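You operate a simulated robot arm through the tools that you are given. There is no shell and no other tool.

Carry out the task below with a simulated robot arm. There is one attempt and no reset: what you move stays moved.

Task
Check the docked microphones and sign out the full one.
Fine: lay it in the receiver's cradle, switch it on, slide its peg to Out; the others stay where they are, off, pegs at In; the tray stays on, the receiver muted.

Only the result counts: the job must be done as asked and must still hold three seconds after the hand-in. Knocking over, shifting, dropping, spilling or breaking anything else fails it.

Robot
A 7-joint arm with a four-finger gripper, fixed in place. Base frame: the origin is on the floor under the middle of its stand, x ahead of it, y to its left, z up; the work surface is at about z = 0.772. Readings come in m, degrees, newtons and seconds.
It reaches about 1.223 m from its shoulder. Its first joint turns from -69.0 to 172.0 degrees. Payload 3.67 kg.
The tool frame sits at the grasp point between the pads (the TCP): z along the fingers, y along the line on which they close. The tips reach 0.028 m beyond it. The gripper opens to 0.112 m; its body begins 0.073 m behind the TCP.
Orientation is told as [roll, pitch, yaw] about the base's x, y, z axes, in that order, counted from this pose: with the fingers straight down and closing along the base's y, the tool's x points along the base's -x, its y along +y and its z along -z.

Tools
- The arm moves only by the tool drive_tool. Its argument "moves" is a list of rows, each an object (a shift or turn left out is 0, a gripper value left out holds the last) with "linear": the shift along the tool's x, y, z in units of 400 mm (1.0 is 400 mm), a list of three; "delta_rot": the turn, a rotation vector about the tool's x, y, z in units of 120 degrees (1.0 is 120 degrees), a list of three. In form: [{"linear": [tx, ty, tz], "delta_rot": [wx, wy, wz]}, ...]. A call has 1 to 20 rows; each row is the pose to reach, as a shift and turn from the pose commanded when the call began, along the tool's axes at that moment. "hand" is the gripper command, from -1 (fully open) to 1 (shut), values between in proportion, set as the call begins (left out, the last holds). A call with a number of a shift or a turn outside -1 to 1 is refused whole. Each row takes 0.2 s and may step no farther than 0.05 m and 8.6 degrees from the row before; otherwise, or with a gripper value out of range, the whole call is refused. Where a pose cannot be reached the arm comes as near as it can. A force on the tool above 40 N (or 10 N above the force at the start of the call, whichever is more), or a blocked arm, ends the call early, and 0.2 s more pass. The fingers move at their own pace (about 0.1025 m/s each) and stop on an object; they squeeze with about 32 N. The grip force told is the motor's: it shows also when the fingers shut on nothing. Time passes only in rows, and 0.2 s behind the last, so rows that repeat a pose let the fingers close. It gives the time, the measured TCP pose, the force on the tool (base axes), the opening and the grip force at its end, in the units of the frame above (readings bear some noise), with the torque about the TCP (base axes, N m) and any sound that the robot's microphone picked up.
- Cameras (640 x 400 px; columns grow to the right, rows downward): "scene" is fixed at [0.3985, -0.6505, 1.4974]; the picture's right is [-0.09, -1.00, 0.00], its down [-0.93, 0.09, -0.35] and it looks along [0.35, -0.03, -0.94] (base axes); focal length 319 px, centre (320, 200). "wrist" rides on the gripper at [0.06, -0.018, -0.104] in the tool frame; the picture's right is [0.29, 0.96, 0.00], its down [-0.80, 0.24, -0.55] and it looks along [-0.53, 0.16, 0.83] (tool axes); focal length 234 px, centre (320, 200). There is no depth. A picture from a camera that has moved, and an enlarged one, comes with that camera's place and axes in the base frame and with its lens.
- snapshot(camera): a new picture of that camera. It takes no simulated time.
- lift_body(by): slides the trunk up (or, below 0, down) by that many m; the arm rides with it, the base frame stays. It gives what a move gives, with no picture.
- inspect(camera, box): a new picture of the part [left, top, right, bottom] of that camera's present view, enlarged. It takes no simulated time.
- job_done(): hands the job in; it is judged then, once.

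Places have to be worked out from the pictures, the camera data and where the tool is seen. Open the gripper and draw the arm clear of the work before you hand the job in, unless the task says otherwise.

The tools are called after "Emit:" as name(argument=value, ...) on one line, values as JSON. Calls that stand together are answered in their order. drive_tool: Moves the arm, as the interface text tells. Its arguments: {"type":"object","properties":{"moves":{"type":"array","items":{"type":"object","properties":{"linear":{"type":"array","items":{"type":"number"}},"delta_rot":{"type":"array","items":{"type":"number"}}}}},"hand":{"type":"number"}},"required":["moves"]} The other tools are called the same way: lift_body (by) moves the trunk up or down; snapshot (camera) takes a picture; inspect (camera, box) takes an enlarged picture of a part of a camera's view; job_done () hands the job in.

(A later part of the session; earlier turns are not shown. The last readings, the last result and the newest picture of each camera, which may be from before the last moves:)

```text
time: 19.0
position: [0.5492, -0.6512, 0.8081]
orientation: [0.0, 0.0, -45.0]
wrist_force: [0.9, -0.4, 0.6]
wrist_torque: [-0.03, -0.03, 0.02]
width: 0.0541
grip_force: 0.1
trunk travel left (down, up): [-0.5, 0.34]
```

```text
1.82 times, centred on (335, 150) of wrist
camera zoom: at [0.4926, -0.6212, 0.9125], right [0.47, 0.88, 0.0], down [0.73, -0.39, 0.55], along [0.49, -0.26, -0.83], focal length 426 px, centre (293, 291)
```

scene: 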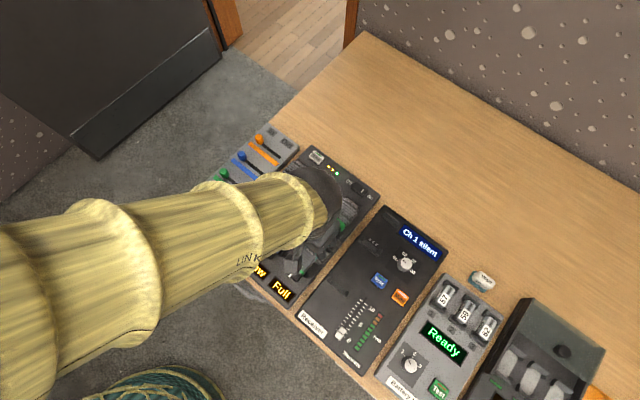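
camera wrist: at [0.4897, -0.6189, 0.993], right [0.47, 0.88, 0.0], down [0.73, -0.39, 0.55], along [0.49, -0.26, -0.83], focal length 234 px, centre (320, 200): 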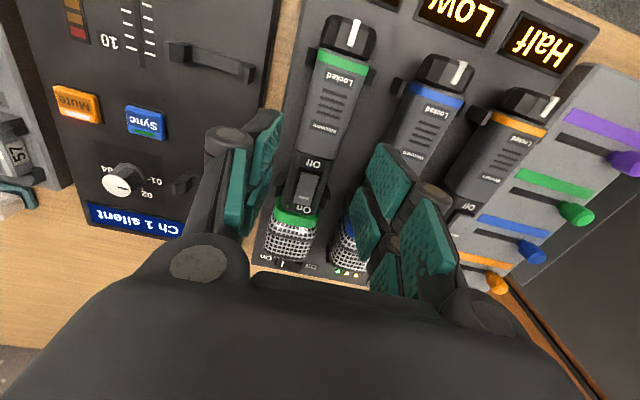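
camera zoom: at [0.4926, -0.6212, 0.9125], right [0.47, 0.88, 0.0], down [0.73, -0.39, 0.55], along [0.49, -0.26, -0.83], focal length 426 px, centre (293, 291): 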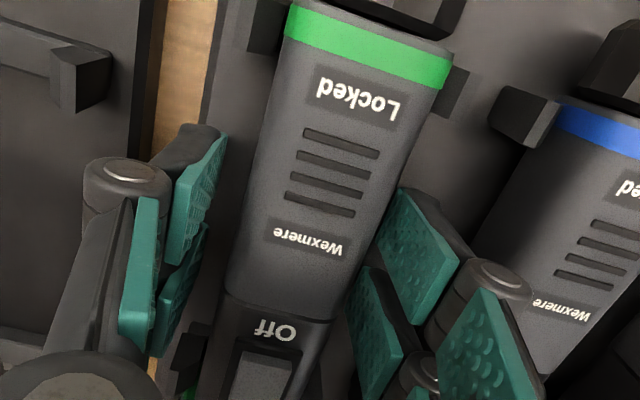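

The pads are on both sides of the body. I'll nudge 1.5 mm to centre on it and close.

Emit:
drive_tool(moves=[{"linear": [0, -0.004, 0]}, {"linear": [0, -0.004, 0]}])

Emit:
drive_tool(moves=[{"linear": [0, 0, 0]}, {"linear": [0, 0, 0]}, {"linear": [0, 0, 0]}], hand=1)

Emit:
inspect(camera="wrist", box=[190, 40, 480, 260])

```text
time: 19.6
position: [0.5479, -0.6523, 0.8089]
orientation: [0.0, 0.0, -44.9]
wrist_force: [-0.1, 0.0, -0.1]
wrist_torque: [0.02, 0.0, -0.01]
width: 0.054
grip_force: 0.0
trunk travel left (down, up): [-0.5, 0.34]
```

```text
time: 20.4
position: [0.5475, -0.6511, 0.8082]
orientation: [0.0, 0.0, -45.0]
wrist_force: [1.4, 0.1, 0.2]
wrist_torque: [0.01, -0.2, 0.1]
width: 0.0358
grip_force: 31.7
trunk travel left (down, up): [-0.5, 0.34]
```

```text
1.82 times, centred on (335, 150) of wrist
camera zoom: at [0.4919, -0.6221, 0.9123], right [0.47, 0.88, 0.0], down [0.73, -0.39, 0.55], along [0.49, -0.26, -0.83], focal length 426 px, centre (293, 291)
```

zoom: 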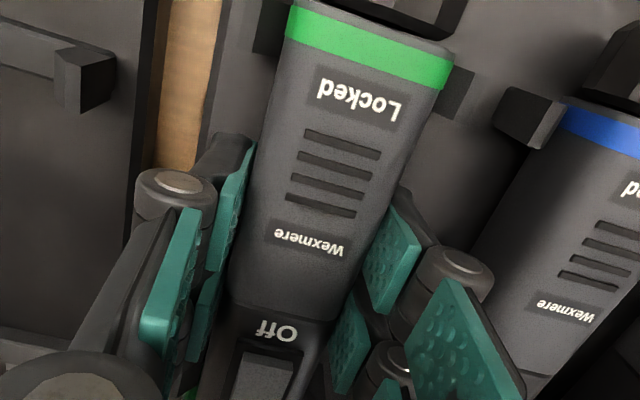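

The fingers stopped at 35.8 mm with full grip force. I'll lift slowly, straight up.

Emit:
drive_tool(moves=[{"linear": [0, 0, -0.015]}, {"linear": [0, 0, -0.04]}, {"linear": [0, 0, -0.08]}, {"linear": [0, 0, -0.12]}, {"linear": [0, 0, -0.17]}, {"linear": [0, 0, -0.2]}, {"linear": [0, 0, -0.2]}])

Emit:
snapshot(camera="wrist")

Emit:
snapshot(camera="scene")

```text
time: 22.0
position: [0.5469, -0.6523, 0.8872]
orientation: [-0.1, 0.1, -45.0]
wrist_force: [-0.9, 0.1, -4.1]
wrist_torque: [0.12, 0.12, -0.01]
width: 0.0358
grip_force: 32.3
trunk travel left (down, up): [-0.5, 0.34]
```

```text
taken
camera wrist: at [0.4912, -0.6224, 0.9919], right [0.47, 0.88, 0.0], down [0.73, -0.4, 0.55], along [0.49, -0.26, -0.83], focal length 234 px, centre (320, 200)
```

wrist: 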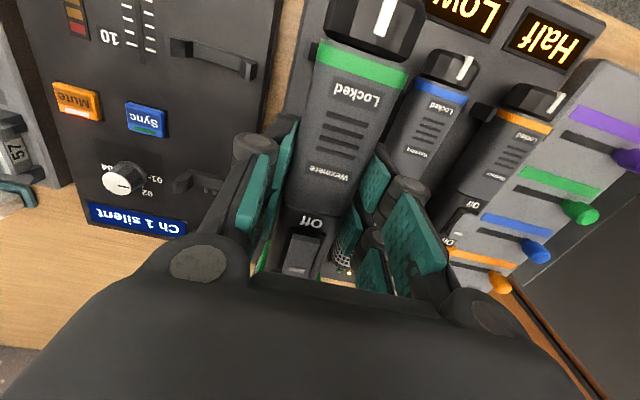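

```text
taken
```

scene: 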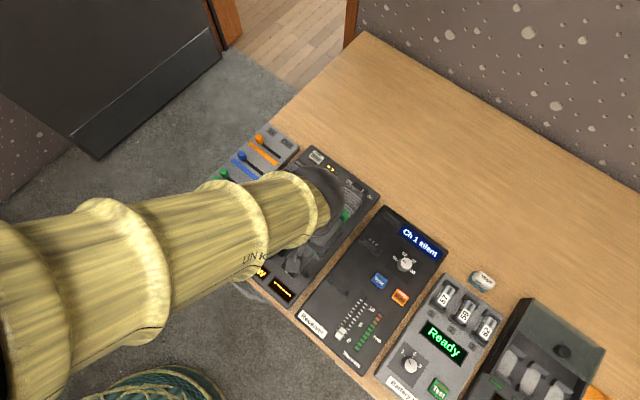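

The mic is held level at about 4 N. Before placing it, I'll check the end-stop spacing of the cradle against the tray in enlarged scene views.

Emit:
inspect(camera="scene", box=[330, 200, 400, 260])

Emit:
inspect(camera="scene", box=[270, 140, 380, 230])

Emit:
inspect(camera="wrist", box=[230, 40, 430, 300])

```text
6.67 times, centred on (365, 230) of scene
camera zoom: at [0.3985, -0.6505, 1.4974], right [-0.09, -1.0, 0.0], down [-0.93, 0.09, -0.35], along [0.35, -0.03, -0.94], focal length 2125 px, centre (20, 0)
```

zoom: 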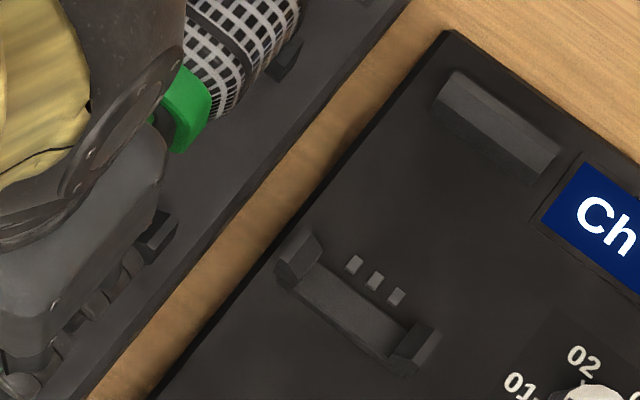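

```text
4.44 times, centred on (325, 185) of scene
camera zoom: at [0.3985, -0.6505, 1.4974], right [-0.09, -1.0, 0.0], down [-0.93, 0.09, -0.35], along [0.35, -0.03, -0.94], focal length 1417 px, centre (298, 267)
```

zoom: 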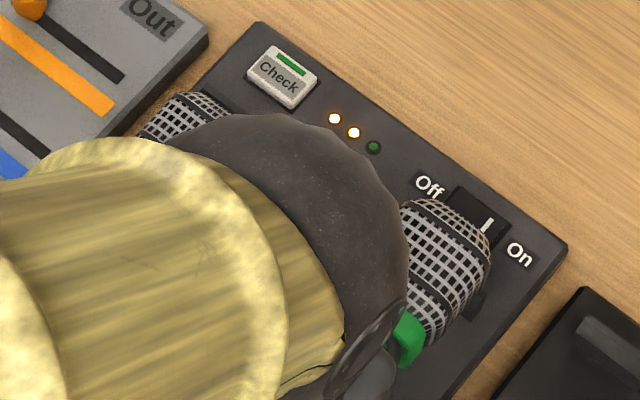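

```text
1.54 times, centred on (330, 170) of wrist
camera zoom: at [0.4912, -0.6224, 0.9919], right [0.47, 0.88, 0.0], down [0.73, -0.4, 0.55], along [0.49, -0.26, -0.83], focal length 360 px, centre (305, 246)
```

zoom: 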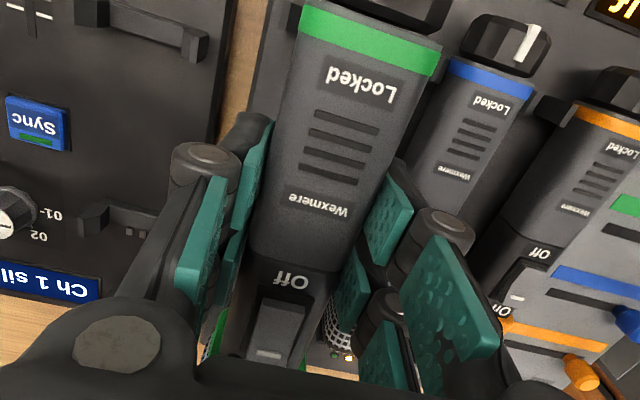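

The dock LED for green went dark when I lifted the mic, as expected. I'll carry it across at this height to above the cradle and check how the head lines up with the end stop.

Emit:
drive_tool(moves=[{"linear": [-0.0163, -0.0563, 0]}, {"linear": [-0.0325, -0.1125, 0]}, {"linear": [-0.0488, -0.1688, 0]}, {"linear": [-0.065, -0.225, 0]}, {"linear": [-0.065, -0.225, 0]}])

Emit:
snapshot(camera="wrist")

Emit:
snapshot(camera="scene")

Emit:
inspect(camera="scene", box=[330, 190, 420, 260])

```text
time: 23.2
position: [0.5023, -0.734, 0.8877]
orientation: [0.0, 0.1, -45.1]
wrist_force: [-0.1, 0.6, -3.9]
wrist_torque: [0.09, 0.1, 0.02]
width: 0.036
grip_force: 32.0
trunk travel left (down, up): [-0.5, 0.34]
```

```text
taken
camera wrist: at [0.4469, -0.7047, 0.9921], right [0.47, 0.88, 0.0], down [0.73, -0.39, 0.55], along [0.49, -0.26, -0.83], focal length 234 px, centre (320, 200)
```

wrist: 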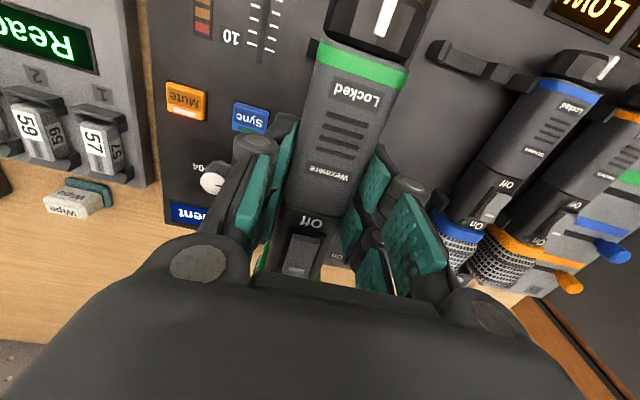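

```text
taken
```

scene: 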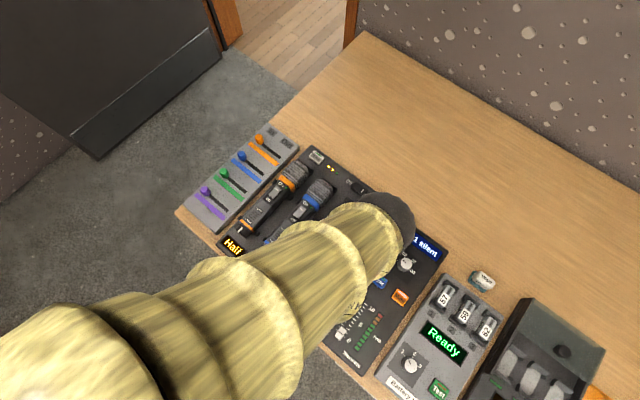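

```text
5.71 times, centred on (375, 225) of scene
camera zoom: at [0.3985, -0.6505, 1.4974], right [-0.09, -1.0, 0.0], down [-0.93, 0.09, -0.35], along [0.35, -0.03, -0.94], focal length 1822 px, centre (6, 57)
```

zoom: 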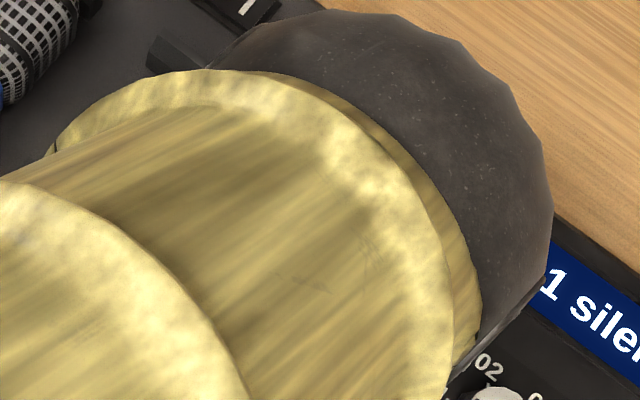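

The arm hides the cradle from the scene camera here. I'll back off high and to the left with the mic, so one clear scene picture shows both the empty tray slot and the empty cradle.

Emit:
drive_tool(moves=[{"linear": [0, 0, -0.1]}, {"linear": [0, 0, -0.2]}, {"linear": [0, 0, -0.3]}, {"linear": [0, 0, -0.4]}, {"linear": [0.019, 0.109, -0.45]}, {"linear": [0.038, 0.218, -0.5]}, {"linear": [0.057, 0.327, -0.5]}, {"linear": [0.076, 0.436, -0.5]}, {"linear": [0.095, 0.545, -0.5]}, {"linear": [0.114, 0.654, -0.5]}, {"linear": [0.134, 0.763, -0.5]}])

Emit:
snapshot(camera="scene")

Emit:
inspect(camera="scene", box=[270, 190, 430, 310])

Emit:
inspect(camera="scene", box=[325, 180, 385, 220])

Emit:
inspect(camera="scene", box=[365, 205, 425, 245])

```text
time: 25.6
position: [0.6816, -0.4789, 1.0866]
orientation: [0.0, 0.0, -45.0]
wrist_force: [1.1, -0.8, -2.7]
wrist_torque: [0.08, 0.15, -0.01]
width: 0.036
grip_force: 32.2
trunk travel left (down, up): [-0.5, 0.34]
```

```text
taken
```

scene: 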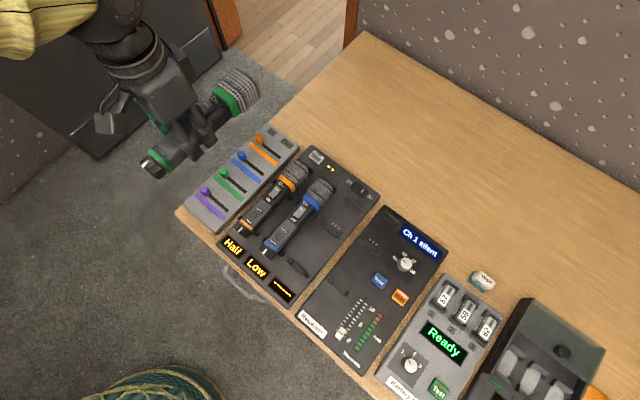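

```text
3.33 times, centred on (350, 250) of scene
camera zoom: at [0.3985, -0.6505, 1.4974], right [-0.09, -1.0, 0.0], down [-0.93, 0.09, -0.35], along [0.35, -0.03, -0.94], focal length 1063 px, centre (220, 33)
```

zoom: 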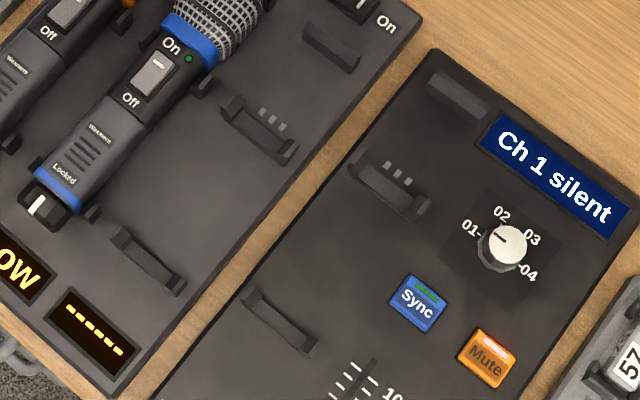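

```text
10.00 times, centred on (355, 200) of scene
camera zoom: at [0.3985, -0.6505, 1.4974], right [-0.09, -1.0, 0.0], down [-0.93, 0.09, -0.35], along [0.35, -0.03, -0.94], focal length 3188 px, centre (-30, 200)
```

zoom: 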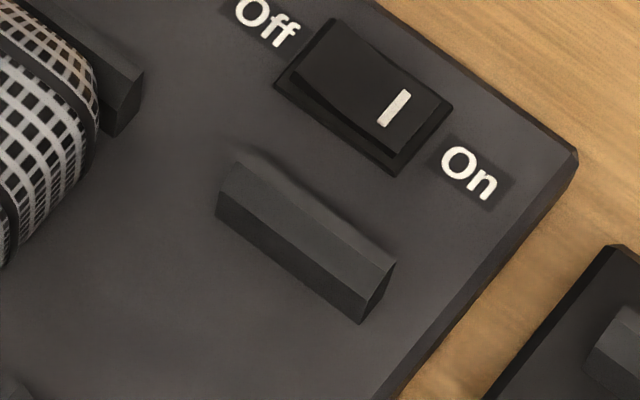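

```text
10.00 times, centred on (395, 225) of scene
camera zoom: at [0.3985, -0.6505, 1.4974], right [-0.09, -1.0, 0.0], down [-0.93, 0.09, -0.35], along [0.35, -0.03, -0.94], focal length 3188 px, centre (-430, -50)
```

zoom: 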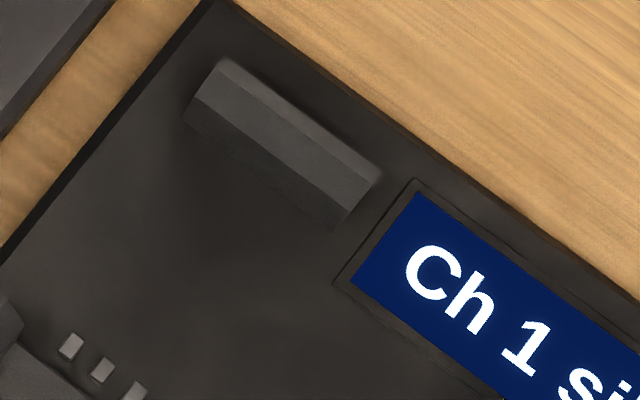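

Tray slot and cradle have identical geometry, and comparing their pixels confirms the shift at about (+25.5, -90.5) mm. I'll carry the mic back above the cradle with that small correction.

Emit:
drive_tool(moves=[{"linear": [-0.019, -0.109, 0]}, {"linear": [-0.038, -0.218, 0]}, {"linear": [-0.057, -0.327, 0]}, {"linear": [-0.076, -0.436, 0]}, {"linear": [-0.095, -0.545, 0]}, {"linear": [-0.114, -0.654, 0]}, {"linear": [-0.133, -0.764, 0]}, {"linear": [-0.133, -0.764, 0.1]}, {"linear": [-0.133, -0.764, 0.2]}, {"linear": [-0.133, -0.764, 0.3]}, {"linear": [-0.133, -0.764, 0.4]}, {"linear": [-0.133, -0.764, 0.5]}, {"linear": [-0.133, -0.764, 0.5]}])

Emit:
snapshot(camera="wrist")

```text
time: 28.4
position: [0.499, -0.7335, 0.8895]
orientation: [-0.1, 0.0, -45.0]
wrist_force: [0.5, -0.4, -4.6]
wrist_torque: [0.11, 0.11, 0.03]
width: 0.0361
grip_force: 32.1
trunk travel left (down, up): [-0.5, 0.34]
```

```text
taken
camera wrist: at [0.4429, -0.7031, 0.9943], right [0.47, 0.88, 0.0], down [0.73, -0.39, 0.55], along [0.49, -0.26, -0.83], focal length 234 px, centre (320, 200)
```

wrist: 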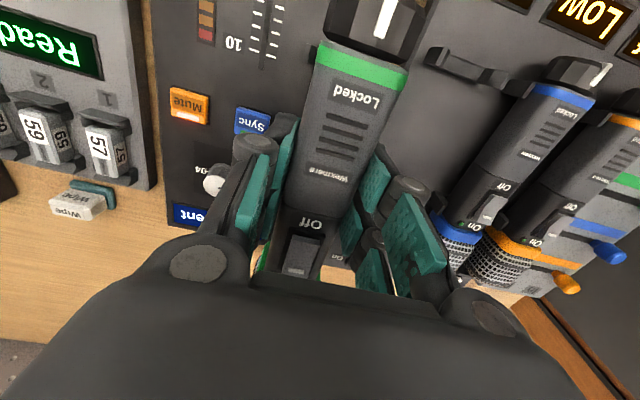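

The view is shifted about 4 px from the earlier above-cradle picture, so the arm may still be settling. I'll wait a moment and read the pose again.

Emit:
drive_tool(moves=[{"linear": [0, 0, 0]}, {"linear": [0, 0, 0]}, {"linear": [0, 0, 0]}])

Emit:
inspect(camera="wrist", box=[0, 0, 640, 400])

```text
time: 29.2
position: [0.4994, -0.7323, 0.8888]
orientation: [0.0, 0.1, -45.0]
wrist_force: [-1.0, 0.4, -3.3]
wrist_torque: [0.14, 0.1, 0.01]
width: 0.036
grip_force: 32.4
trunk travel left (down, up): [-0.5, 0.34]
```

```text
1.00 times, centred on (320, 200) of wrist (not enlarged: the box is as wide or as high as the picture)
camera zoom: at [0.4435, -0.7039, 0.9935], right [0.47, 0.88, 0.0], down [0.73, -0.39, 0.55], along [0.49, -0.26, -0.83], focal length 234 px, centre (320, 200)
```

zoom: 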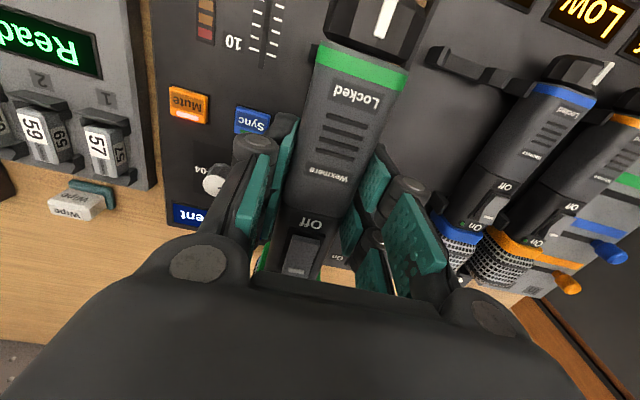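

The settled pose is (0.4993, -0.7326), about 2 mm short of the target (0.5014, -0.7339). I'll correct that and lower to 3 cm above seating height.

Emit:
drive_tool(moves=[{"linear": [-0.0057, 0.002, 0.03]}, {"linear": [-0.0057, 0.002, 0.07]}, {"linear": [-0.0057, 0.002, 0.11]}, {"linear": [-0.0057, 0.002, 0.125]}, {"linear": [-0.0057, 0.002, 0.125]}, {"linear": [-0.0057, 0.002, 0.125]}])

Emit:
inspect(camera="wrist", box=[230, 0, 430, 140])

Emit:
snapshot(camera="wrist")

```text
time: 30.6
position: [0.5044, -0.7342, 0.8363]
orientation: [0.0, 0.0, -45.1]
wrist_force: [0.3, -0.8, -3.7]
wrist_torque: [0.11, 0.07, -0.05]
width: 0.0358
grip_force: 31.9
trunk travel left (down, up): [-0.5, 0.34]
```

```text
2.86 times, centred on (330, 70) of wrist
camera zoom: at [0.4481, -0.7053, 0.941], right [0.47, 0.88, 0.0], down [0.73, -0.39, 0.55], along [0.49, -0.26, -0.83], focal length 669 px, centre (291, 571)
```

zoom: 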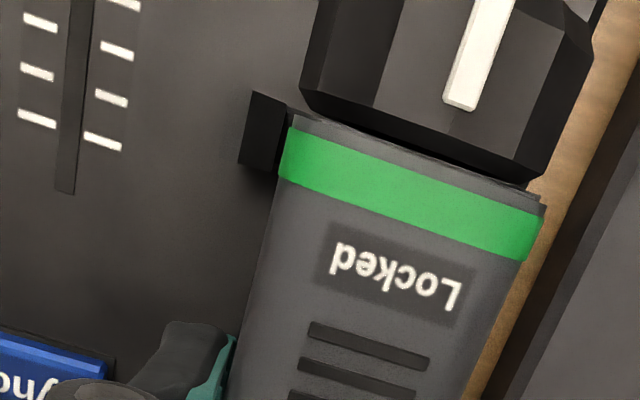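

```text
taken
camera wrist: at [0.4481, -0.7053, 0.941], right [0.47, 0.88, 0.0], down [0.73, -0.39, 0.55], along [0.49, -0.26, -0.83], focal length 234 px, centre (320, 200)
```

wrist: 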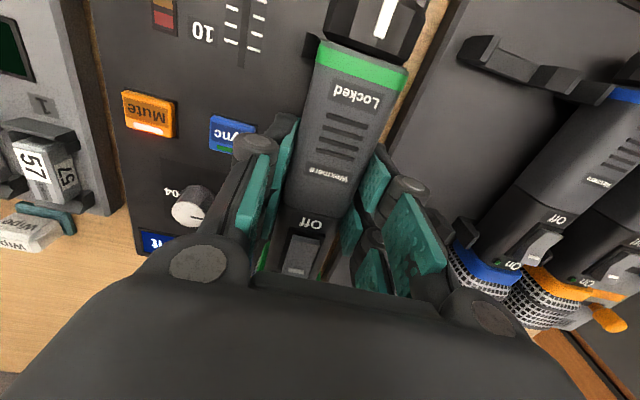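

Emit:
drive_tool(moves=[{"linear": [0, 0, 0]}])

Emit:
drive_tool(moves=[{"linear": [0, 0, 0]}])

Emit:
drive_tool(moves=[{"linear": [0, 0, 0]}])

```text
time: 31.0
position: [0.5046, -0.7345, 0.8365]
orientation: [0.0, 0.0, -45.0]
wrist_force: [0.2, 0.7, -3.6]
wrist_torque: [0.13, 0.12, 0.0]
width: 0.0358
grip_force: 31.9
trunk travel left (down, up): [-0.5, 0.34]
```

```text
time: 31.4
position: [0.5029, -0.7348, 0.8357]
orientation: [0.0, 0.1, -45.0]
wrist_force: [-1.2, 0.3, -2.7]
wrist_torque: [0.1, 0.13, -0.01]
width: 0.0358
grip_force: 32.0
trunk travel left (down, up): [-0.5, 0.34]
```

```text
time: 31.8
position: [0.5037, -0.7358, 0.8369]
orientation: [-0.1, 0.1, -45.0]
wrist_force: [0.6, 0.3, -4.0]
wrist_torque: [0.14, 0.12, 0.0]
width: 0.0361
grip_force: 32.1
trunk travel left (down, up): [-0.5, 0.34]
```

Averaged, the pose is (0.5039, -0.7348), so I need to correct by -2.4 mm along and -1.3 mm across. After that I'll lower 1.8 cm toward seating.

Emit:
drive_tool(moves=[{"linear": [0.006, -0.0033, 0]}, {"linear": [0.006, -0.0033, 0.012]}, {"linear": [0.006, -0.0033, 0.024]}, {"linear": [0.006, -0.0033, 0.035]}, {"linear": [0.006, -0.0033, 0.045]}, {"linear": [0.006, -0.0033, 0.045]}])

Emit:
inspect(camera="wrist", box=[230, 0, 430, 140])

Emit:
drive_tool(moves=[{"linear": [0, 0, 0]}])

```text
time: 33.2
position: [0.5009, -0.7348, 0.8193]
orientation: [0.0, 0.0, -45.0]
wrist_force: [1.5, 1.0, -3.9]
wrist_torque: [0.11, 0.08, -0.04]
width: 0.036
grip_force: 32.0
trunk travel left (down, up): [-0.5, 0.34]
```

```text
2.86 times, centred on (330, 70) of wrist
camera zoom: at [0.4452, -0.7049, 0.9241], right [0.47, 0.88, 0.0], down [0.73, -0.39, 0.55], along [0.49, -0.26, -0.83], focal length 669 px, centre (291, 571)
```

zoom: 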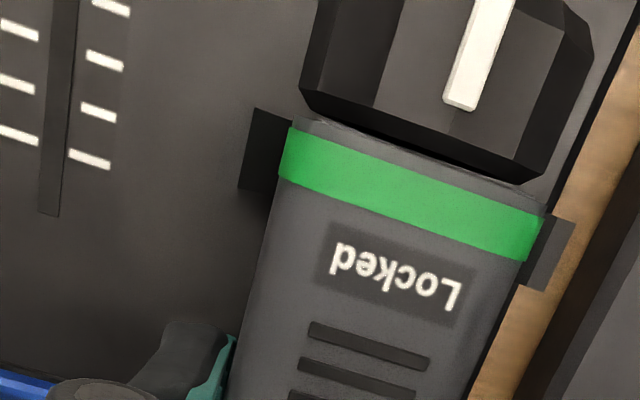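

```text
time: 33.6
position: [0.5009, -0.7351, 0.8209]
orientation: [0.0, 0.1, -45.1]
wrist_force: [2.4, 1.5, -3.5]
wrist_torque: [0.14, 0.03, -0.02]
width: 0.0358
grip_force: 32.4
trunk travel left (down, up): [-0.5, 0.34]
```

The mic is between the brackets, but a small sideways force toward +w (about 2.5 N) and the bracket-to-mic gaps suggest it sits 2-3 mm too far from the tray side. I'll shift it back 2.5 mm and check again.

Emit:
drive_tool(moves=[{"linear": [0, 0.003, -0.005]}, {"linear": [0.001, 0.0063, -0.005]}, {"linear": [0.001, 0.0063, 0]}, {"linear": [0.001, 0.0063, 0]}])

Emit:
drive_tool(moves=[{"linear": [0, 0, 0]}])

Emit:
inspect(camera="wrist", box=[230, 0, 430, 140])

```text
time: 34.6
position: [0.5023, -0.7319, 0.8202]
orientation: [0.0, 0.1, -45.1]
wrist_force: [-0.4, 0.4, -3.4]
wrist_torque: [0.12, 0.1, 0.0]
width: 0.0357
grip_force: 31.6
trunk travel left (down, up): [-0.5, 0.34]
```

```text
time: 35.0
position: [0.5012, -0.7326, 0.8198]
orientation: [-0.1, 0.1, -45.0]
wrist_force: [0.8, -0.4, -3.3]
wrist_torque: [0.11, 0.1, 0.02]
width: 0.0359
grip_force: 32.0
trunk travel left (down, up): [-0.5, 0.34]
```

```text
2.86 times, centred on (330, 70) of wrist
camera zoom: at [0.4461, -0.7031, 0.9238], right [0.47, 0.88, 0.0], down [0.73, -0.39, 0.55], along [0.49, -0.26, -0.83], focal length 669 px, centre (291, 571)
```

zoom: 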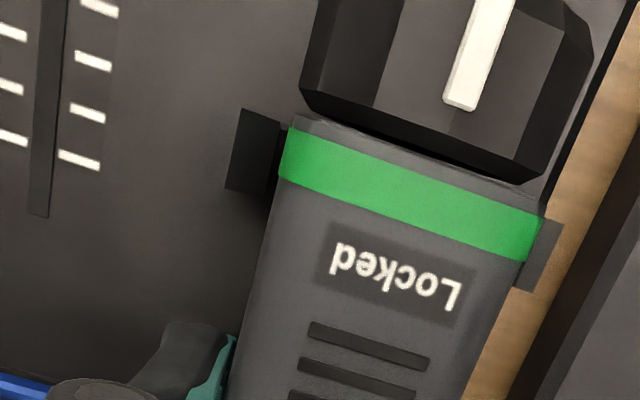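

The sideways force is gone, and the bracket geometry relative to the hand now matches what I saw when grasping in the tray. I'll lower the last centimetre slowly.

Emit:
drive_tool(moves=[{"linear": [0, 0, 0.006]}, {"linear": [0, 0, 0.012]}, {"linear": [0, 0, 0.018]}, {"linear": [0, 0, 0.024]}, {"linear": [0, 0, 0.024]}])

Emit:
drive_tool(moves=[{"linear": [0, 0, 0.003]}])

Emit:
inspect(camera="wrist", box=[190, 40, 480, 260])

```text
time: 36.2
position: [0.5015, -0.7335, 0.8102]
orientation: [0.0, 0.1, -45.0]
wrist_force: [0.0, 0.0, -3.5]
wrist_torque: [0.12, 0.12, 0.0]
width: 0.0359
grip_force: 32.0
trunk travel left (down, up): [-0.5, 0.34]
```

```text
time: 36.6
position: [0.503, -0.7329, 0.8076]
orientation: [0.0, 0.1, -45.1]
wrist_force: [0.1, 0.3, -4.4]
wrist_torque: [0.09, 0.13, 0.0]
width: 0.0358
grip_force: 32.3
trunk travel left (down, up): [-0.5, 0.34]
```

```text
1.82 times, centred on (335, 150) of wrist
camera zoom: at [0.4467, -0.7028, 0.9124], right [0.47, 0.88, 0.0], down [0.73, -0.4, 0.55], along [0.49, -0.26, -0.83], focal length 426 px, centre (293, 291)
```

zoom: 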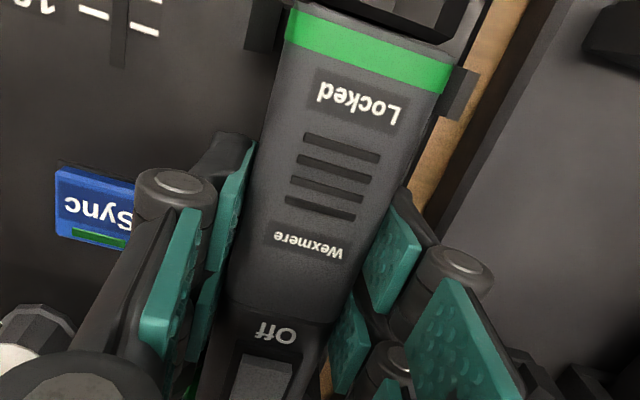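

The picture matches the grasp in the tray almost exactly, but the hand still carries the full weight. I'll lower in 1 mm steps until the load comes off.

Emit:
drive_tool(moves=[{"linear": [0, 0, 0.003]}, {"linear": [0, 0, 0.003]}])

Emit:
drive_tool(moves=[{"linear": [0, 0, 0.003]}, {"linear": [0, 0, 0.003]}])

```text
time: 37.2
position: [0.5016, -0.7309, 0.8074]
orientation: [0.0, 0.1, -45.1]
wrist_force: [0.1, -1.1, 3.8]
wrist_torque: [-0.17, -0.3, -0.01]
width: 0.0357
grip_force: 31.7
trunk travel left (down, up): [-0.5, 0.34]
```

```text
time: 37.8
position: [0.5029, -0.7325, 0.8074]
orientation: [0.1, -0.1, -45.1]
wrist_force: [2.8, -6.2, 16.3]
wrist_torque: [0.33, 0.35, 0.03]
width: 0.036
grip_force: 32.1
trunk travel left (down, up): [-0.5, 0.34]
```

The mic has touched down (upward force 16 N). I'll ease back about 1.2 mm to unload it, then open the fingers just a little.

Emit:
drive_tool(moves=[{"linear": [0, 0, -0.003]}, {"linear": [0, 0, -0.003]}])

Emit:
drive_tool(moves=[{"linear": [0, 0, 0]}, {"linear": [0, 0, 0]}], hand=0.1)

Emit:
inspect(camera="wrist", box=[190, 40, 480, 260])

```text
time: 38.4
position: [0.5017, -0.7317, 0.8077]
orientation: [0.0, 0.0, -45.0]
wrist_force: [2.6, -3.7, 8.6]
wrist_torque: [-0.58, -0.54, -0.07]
width: 0.036
grip_force: 31.6
trunk travel left (down, up): [-0.5, 0.34]
```

```text
time: 39.0
position: [0.5014, -0.7309, 0.8064]
orientation: [0.0, 0.1, -45.0]
wrist_force: [0.5, 0.6, 0.4]
wrist_torque: [-0.01, -0.03, -0.02]
width: 0.0501
grip_force: 0.1
trunk travel left (down, up): [-0.5, 0.34]
```

```text
1.82 times, centred on (335, 150) of wrist
camera zoom: at [0.4462, -0.7023, 0.9114], right [0.47, 0.88, 0.0], down [0.73, -0.4, 0.55], along [0.49, -0.26, -0.83], focal length 426 px, centre (293, 291)
```

zoom: 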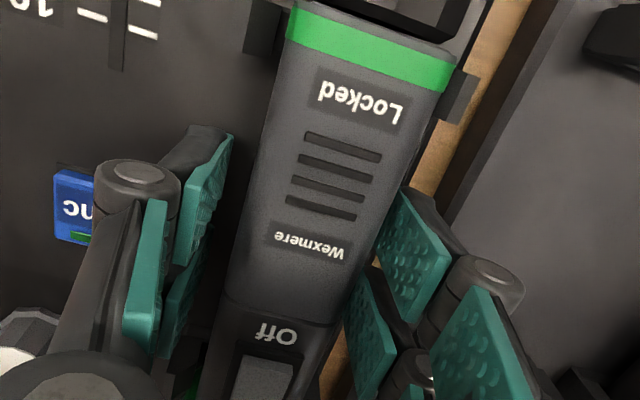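

The mic is released and no force remains. I'll rise straight up and check how it lies.

Emit:
drive_tool(moves=[{"linear": [0, 0, -0.03]}, {"linear": [0, 0, -0.08]}, {"linear": [0, 0, -0.15]}, {"linear": [0, 0, -0.25]}, {"linear": [0, 0, -0.35]}, {"linear": [0, 0, -0.35]}])

Emit:
snapshot(camera="wrist")

Emit:
inspect(camera="wrist", box=[240, 20, 440, 260])

```text
time: 40.4
position: [0.5034, -0.7318, 0.9464]
orientation: [0.1, 0.1, -45.1]
wrist_force: [-0.3, -1.2, 0.1]
wrist_torque: [0.02, 0.02, 0.02]
width: 0.0504
grip_force: 0.1
trunk travel left (down, up): [-0.5, 0.34]
```

```text
taken
camera wrist: at [0.4475, -0.703, 1.0511], right [0.47, 0.88, 0.0], down [0.73, -0.4, 0.55], along [0.49, -0.26, -0.83], focal length 234 px, centre (320, 200)
```

wrist: 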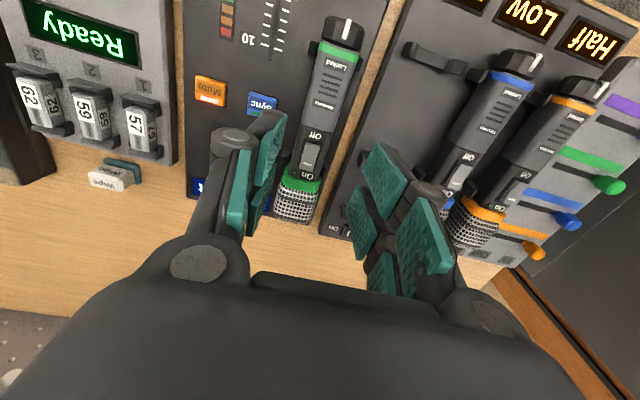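

```text
1.67 times, centred on (340, 140) of wrist
camera zoom: at [0.4475, -0.703, 1.0511], right [0.47, 0.88, 0.0], down [0.73, -0.4, 0.55], along [0.49, -0.26, -0.83], focal length 390 px, centre (287, 300)
```

zoom: 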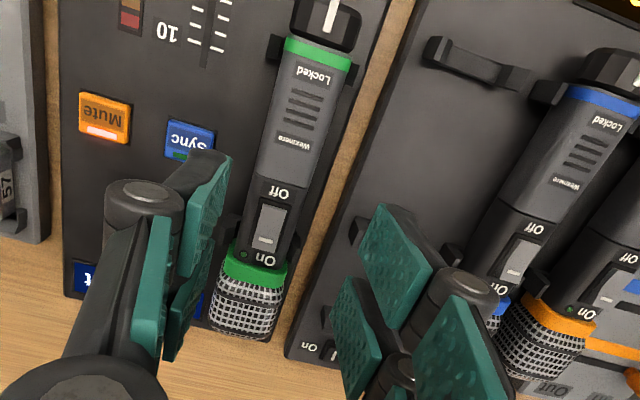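

The green mic lies in the cradle with its head at the stop end, and Mute is still lit. I'll zoom in on its switch and the seating.

Emit:
inspect(camera="wrist", box=[270, 120, 350, 190])

Emit:
inspect(camera="wrist", box=[290, 10, 390, 90])

Emit:
inspect(camera="wrist", box=[260, 160, 340, 230])

```text
5.71 times, centred on (310, 155) of wrist
camera zoom: at [0.4475, -0.703, 1.0511], right [0.47, 0.88, 0.0], down [0.73, -0.4, 0.55], along [0.49, -0.26, -0.83], focal length 1338 px, centre (377, 457)
```

zoom: 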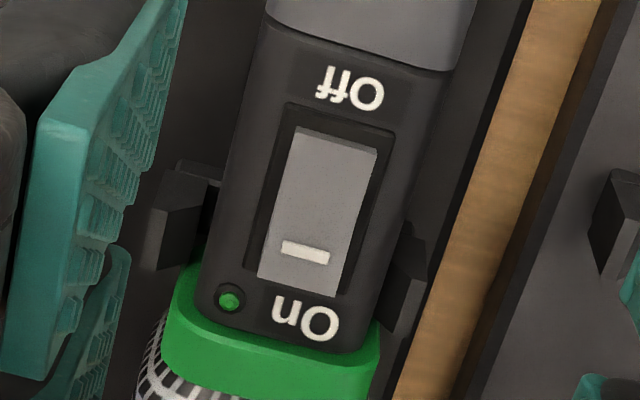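

```text
5.00 times, centred on (340, 50) of wrist
camera zoom: at [0.4475, -0.703, 1.0511], right [0.47, 0.88, 0.0], down [0.73, -0.4, 0.55], along [0.49, -0.26, -0.83], focal length 1171 px, centre (220, 950)
```

zoom: 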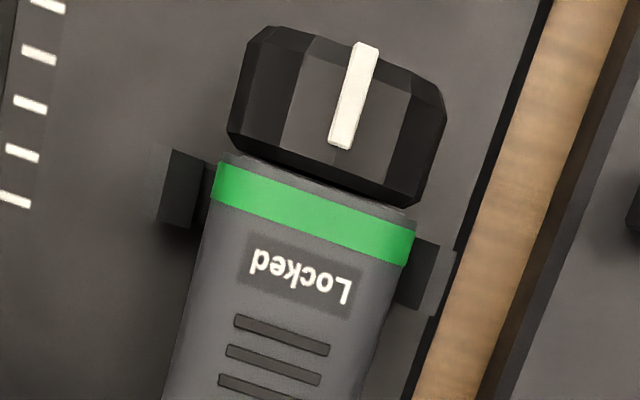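

```text
5.71 times, centred on (300, 195) of wrist
camera zoom: at [0.4475, -0.703, 1.0511], right [0.47, 0.88, 0.0], down [0.73, -0.4, 0.55], along [0.49, -0.26, -0.83], focal length 1338 px, centre (434, 229)
```

zoom: 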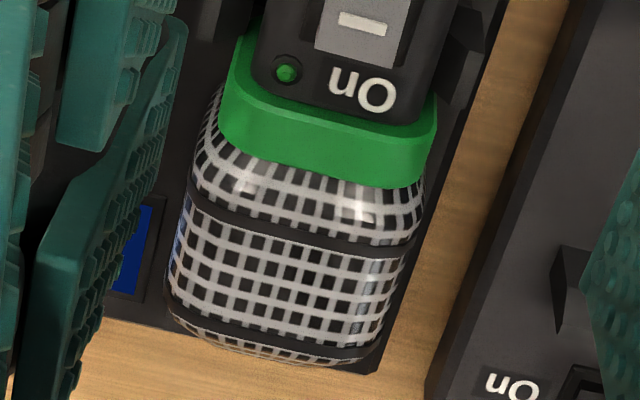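

The mic is seated evenly between the brackets. The rocker spans u 0.897-0.925 with the On end raised, and I want to press near u = 0.92. I'll close the fingers and tilt the hand 15° so only the head-side pair is low, then hover above the On end.

Emit:
drive_tool(moves=[{"linear": [0, 0, 0]}, {"linear": [-0.02, 0, 0], "delta_rot": [0, 0.03, 0]}, {"linear": [-0.04, 0, 0], "delta_rot": [0, 0.0625, 0]}, {"linear": [-0.0578, 0, 0], "delta_rot": [0, 0.0938, 0]}, {"linear": [-0.0578, 0, 0.04], "delta_rot": [0, 0.125, 0]}, {"linear": [-0.0578, 0, 0.1], "delta_rot": [0, 0.125, 0]}, {"linear": [-0.0578, 0, 0.166], "delta_rot": [0, 0.125, 0]}, {"linear": [-0.0578, 0, 0.166], "delta_rot": [0, 0.125, 0]}, {"linear": [-0.0578, 0, 0.166], "delta_rot": [0, 0.125, 0]}], hand=1)

Emit:
snapshot(camera="wrist")

Emit:
inspect(camera="wrist", box=[230, 80, 430, 240])

Emit:
snapshot(camera="scene")

```text
time: 42.4
position: [0.5197, -0.7498, 0.8806]
orientation: [0.1, 15.1, -45.1]
wrist_force: [0.0, 0.3, -0.6]
wrist_torque: [0.02, 0.02, -0.01]
width: 0.0
grip_force: 32.5
trunk travel left (down, up): [-0.5, 0.34]
```

```text
taken
camera wrist: at [0.4838, -0.7395, 0.9971], right [0.48, 0.87, 0.08], down [0.82, -0.48, 0.33], along [0.32, -0.1, -0.94], focal length 234 px, centre (320, 200)
```

wrist: 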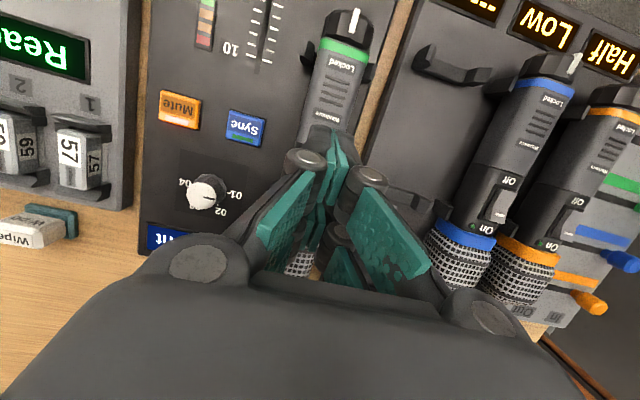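

```text
2.50 times, centred on (330, 160) of wrist
camera zoom: at [0.4838, -0.7395, 0.9971], right [0.48, 0.87, 0.08], down [0.82, -0.48, 0.33], along [0.32, -0.1, -0.94], focal length 585 px, centre (295, 300)
```

zoom: 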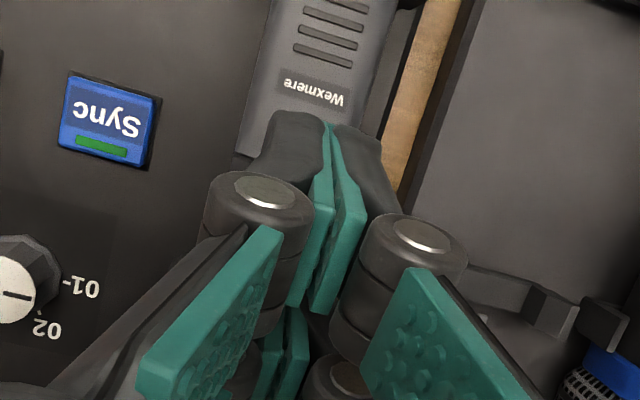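

```text
taken
```

scene: 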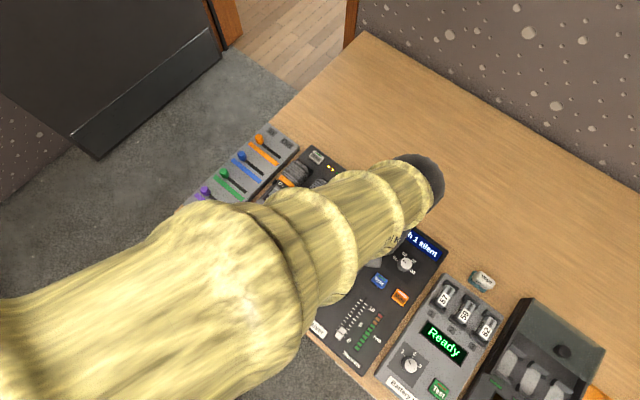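

The tilt is right: the near pair is well above the body, and the hidden far pair should be over the On end at u ≈ 0.92. I'll go vertically down to just above the rocker.

Emit:
drive_tool(moves=[{"linear": [-0.0052, 0, 0.0193]}, {"linear": [-0.0104, 0, 0.0386]}, {"linear": [-0.0116, 0, 0.0435]}, {"linear": [-0.0116, 0, 0.0435]}])

Emit:
drive_tool(moves=[{"linear": [-0.001, 0, 0.0036]}, {"linear": [-0.0019, 0, 0.0072]}, {"linear": [-0.0019, 0, 0.0072]}])

```text
time: 43.4
position: [0.5187, -0.7486, 0.8632]
orientation: [0.0, 15.0, -45.0]
wrist_force: [-0.4, -0.2, -0.1]
wrist_torque: [0.03, -0.01, -0.01]
width: 0.0
grip_force: 31.3
trunk travel left (down, up): [-0.5, 0.34]
```

```text
time: 44.2
position: [0.5178, -0.749, 0.8614]
orientation: [0.0, 15.0, -45.0]
wrist_force: [-0.6, -0.3, -0.6]
wrist_torque: [-0.04, 0.01, 0.01]
width: 0.0
grip_force: 32.0
trunk travel left (down, up): [-0.5, 0.34]
```

No contact yet at z = 0.861. I'll go on in small steps.

Emit:
drive_tool(moves=[{"linear": [-0.001, 0, 0.0036]}, {"linear": [-0.0019, 0, 0.0072]}, {"linear": [-0.0019, 0, 0.0072]}])

Emit:
drive_tool(moves=[{"linear": [-0.001, 0, 0.0036]}, {"linear": [-0.0019, 0, 0.0072]}, {"linear": [-0.0019, 0, 0.0072]}])

```text
time: 45.0
position: [0.5185, -0.7489, 0.8563]
orientation: [0.0, 15.1, -44.9]
wrist_force: [0.2, -0.5, 0.9]
wrist_torque: [0.0, 0.01, -0.02]
width: 0.0
grip_force: 31.7
trunk travel left (down, up): [-0.5, 0.34]
```

```text
time: 45.8
position: [0.5187, -0.7479, 0.8555]
orientation: [0.0, 15.0, -45.0]
wrist_force: [1.0, -1.8, 3.0]
wrist_torque: [-0.07, -0.05, -0.03]
width: 0.0064
grip_force: 32.0
trunk travel left (down, up): [-0.5, 0.34]
```

Contact begins at about 3 N. I'll press a bit farther and listen for a click.

Emit:
drive_tool(moves=[{"linear": [-0.001, 0, 0.0036]}, {"linear": [-0.0019, 0, 0.0072]}])

```text
time: 46.4
position: [0.5194, -0.7478, 0.8531]
orientation: [0.0, 14.8, -45.0]
wrist_force: [2.7, -3.9, 19.3]
wrist_torque: [-0.33, -0.38, 0.02]
width: 0.0058
grip_force: 31.9
trunk travel left (down, up): [-0.5, 0.34]
```

There was no click at 19 N, and the torque puts the contact at u ≈ 0.915, too close to the rocker's pivot. I'll back off 6 mm and shift 5 mm toward the On end.

Emit:
drive_tool(moves=[{"linear": [0.0039, 0, -0.0145]}, {"linear": [-0.0082, 0, -0.0177]}, {"linear": [-0.0082, 0, -0.0177]}])

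Emit:
drive_tool(moves=[{"linear": [0, 0, 0]}])

Emit:
inspect(camera="wrist", box=[230, 80, 430, 280])

```text
time: 47.2
position: [0.5204, -0.7519, 0.8574]
orientation: [0.0, 15.1, -45.0]
wrist_force: [0.0, 0.4, 0.2]
wrist_torque: [-0.05, 0.0, 0.01]
width: 0.0
grip_force: 32.0
trunk travel left (down, up): [-0.5, 0.34]
```

```text
time: 47.6
position: [0.5212, -0.7523, 0.8579]
orientation: [0.0, 15.1, -45.0]
wrist_force: [0.7, 0.3, 0.6]
wrist_torque: [-0.02, 0.02, 0.0]
width: 0.0
grip_force: 31.8
trunk travel left (down, up): [-0.5, 0.34]
```

```text
2.00 times, centred on (330, 180) of wrist
camera zoom: at [0.4864, -0.7431, 0.9734], right [0.48, 0.87, 0.08], down [0.82, -0.48, 0.33], along [0.32, -0.1, -0.94], focal length 468 px, centre (300, 240)
```

zoom: 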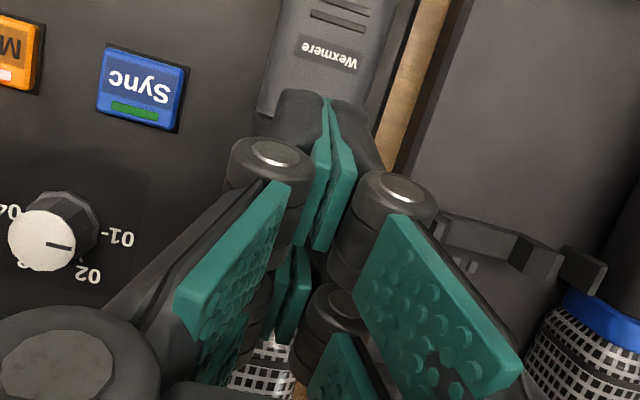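

Emit:
drive_tool(moves=[{"linear": [-0.0048, 0, -0.0013]}, {"linear": [-0.0058, 0, 0.0023]}, {"linear": [-0.0067, 0, 0.0059]}])

Emit:
drive_tool(moves=[{"linear": [-0.001, 0, 0.0036]}, {"linear": [-0.001, 0, 0.0036]}])

```text
time: 48.4
position: [0.5232, -0.7537, 0.855]
orientation: [0.0, 15.0, -44.9]
wrist_force: [0.2, 0.1, -0.2]
wrist_torque: [-0.01, 0.01, -0.03]
width: 0.0001
grip_force: 31.4
trunk travel left (down, up): [-0.5, 0.34]
```

```text
time: 49.0
position: [0.523, -0.7539, 0.8531]
orientation: [-0.1, 14.9, -45.0]
wrist_force: [-0.6, 0.1, 0.6]
wrist_torque: [0.04, 0.0, -0.03]
width: 0.0
grip_force: 31.8
trunk travel left (down, up): [-0.5, 0.34]
```

Now there's no contact even at z = 0.853, lower than before, so the rocker may already have tipped. I'll rise and look at the switch and its LED.

Emit:
drive_tool(moves=[{"linear": [0.0323, 0, -0.1207]}, {"linear": [0.1, 0, -0.2]}, {"linear": [0.2, 0, -0.24]}, {"linear": [0.25, 0, -0.26]}, {"linear": [0.25, 0, -0.26]}])

Emit:
snapshot(camera="wrist")

```text
time: 50.2
position: [0.4744, -0.7054, 0.977]
orientation: [0.0, 15.1, -45.0]
wrist_force: [-0.3, -0.9, 0.1]
wrist_torque: [0.0, 0.06, 0.0]
width: 0.0
grip_force: 31.8
trunk travel left (down, up): [-0.5, 0.34]
```

```text
taken
camera wrist: at [0.4391, -0.6958, 1.0943], right [0.48, 0.87, 0.08], down [0.82, -0.48, 0.33], along [0.32, -0.1, -0.94], focal length 234 px, centre (320, 200)
```

wrist: 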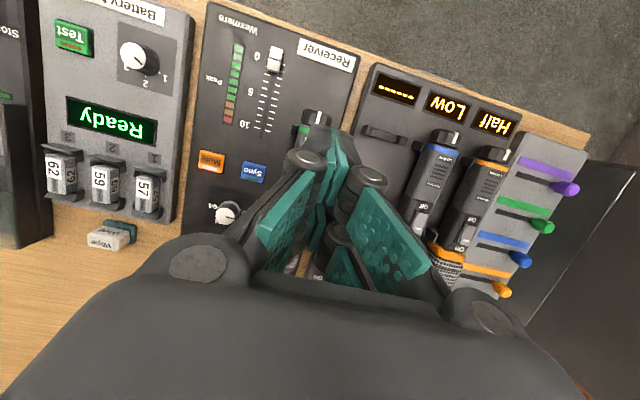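

Emit:
drive_tool(moves=[{"linear": [0, 0, 0]}, {"linear": [0, 0, 0]}, {"linear": [0, 0, 0]}], hand=-0.6)

Emit:
snapshot(camera="wrist")

Emit:
inspect(camera="wrist", box=[270, 130, 350, 210])

```text
time: 51.0
position: [0.4732, -0.7057, 0.979]
orientation: [0.0, 15.0, -45.0]
wrist_force: [0.1, 0.6, 0.3]
wrist_torque: [-0.02, 0.0, 0.02]
width: 0.0896
grip_force: 0.2
trunk travel left (down, up): [-0.5, 0.34]
```

```text
taken
camera wrist: at [0.4393, -0.6954, 1.0945], right [0.48, 0.87, 0.08], down [0.82, -0.48, 0.33], along [0.32, -0.1, -0.94], focal length 234 px, centre (320, 200)
```

wrist: 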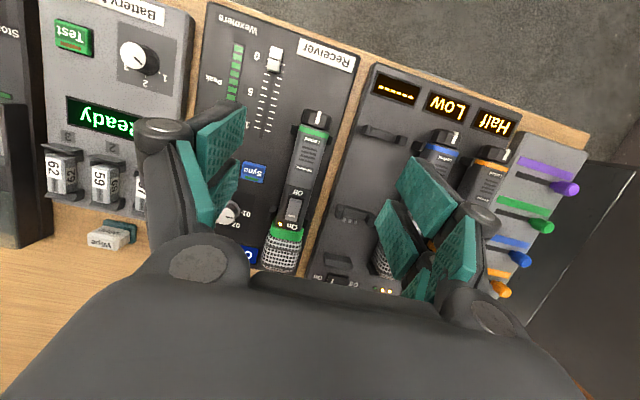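

```text
5.00 times, centred on (310, 170) of wrist
camera zoom: at [0.4393, -0.6954, 1.0945], right [0.48, 0.87, 0.08], down [0.82, -0.48, 0.33], along [0.32, -0.1, -0.94], focal length 1171 px, centre (370, 350)
```

zoom: 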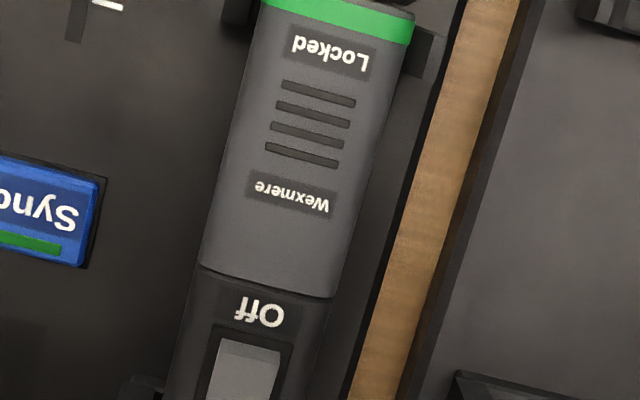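

Emit:
inspect(camera="wrist", box=[260, 185, 330, 275])

Emit:
inspect(camera="wrist", box=[190, 100, 320, 280])

Emit:
inspect(camera="scene", box=[360, 210, 460, 310])

```text
4.44 times, centred on (295, 230) of wrist
camera zoom: at [0.4393, -0.6954, 1.0945], right [0.48, 0.87, 0.08], down [0.82, -0.48, 0.33], along [0.32, -0.1, -0.94], focal length 1041 px, centre (431, 67)
```

zoom: 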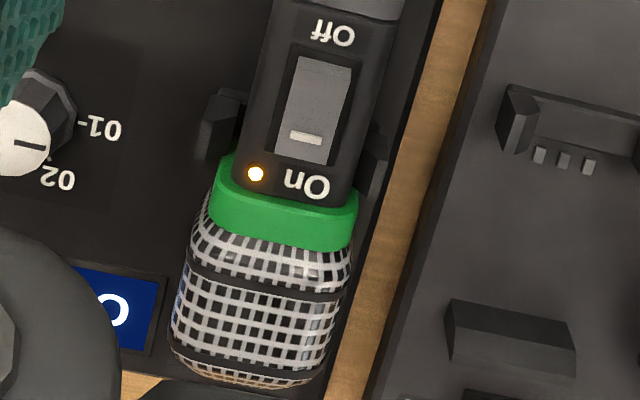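

```text
2.22 times, centred on (255, 190) of wrist
camera zoom: at [0.4393, -0.6954, 1.0945], right [0.48, 0.87, 0.08], down [0.82, -0.48, 0.33], along [0.32, -0.1, -0.94], focal length 520 px, centre (464, 222)
```

zoom: 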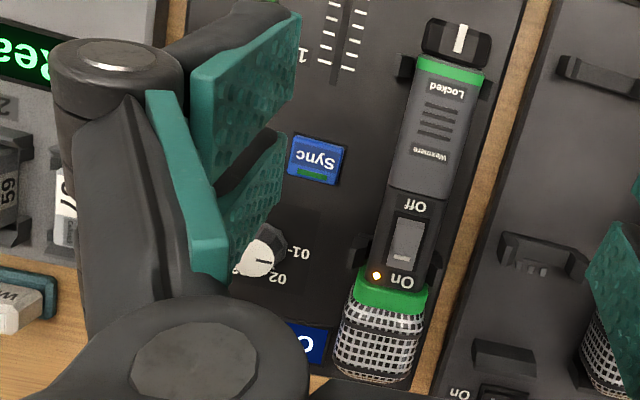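

```text
4.00 times, centred on (410, 260) of scene
camera zoom: at [0.3985, -0.6505, 1.4974], right [-0.09, -1.0, 0.0], down [-0.93, 0.09, -0.35], along [0.35, -0.03, -0.94], focal length 1275 px, centre (-40, -40)
```

zoom: 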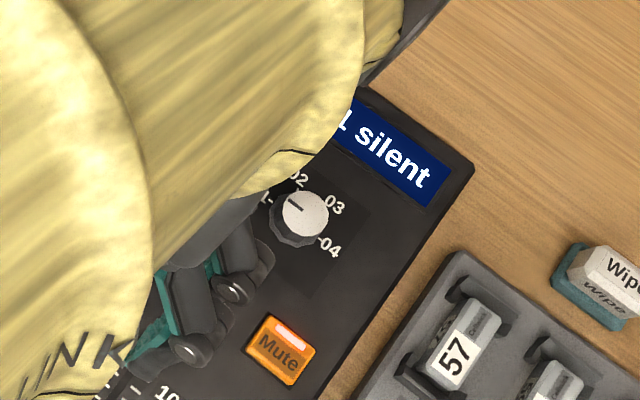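

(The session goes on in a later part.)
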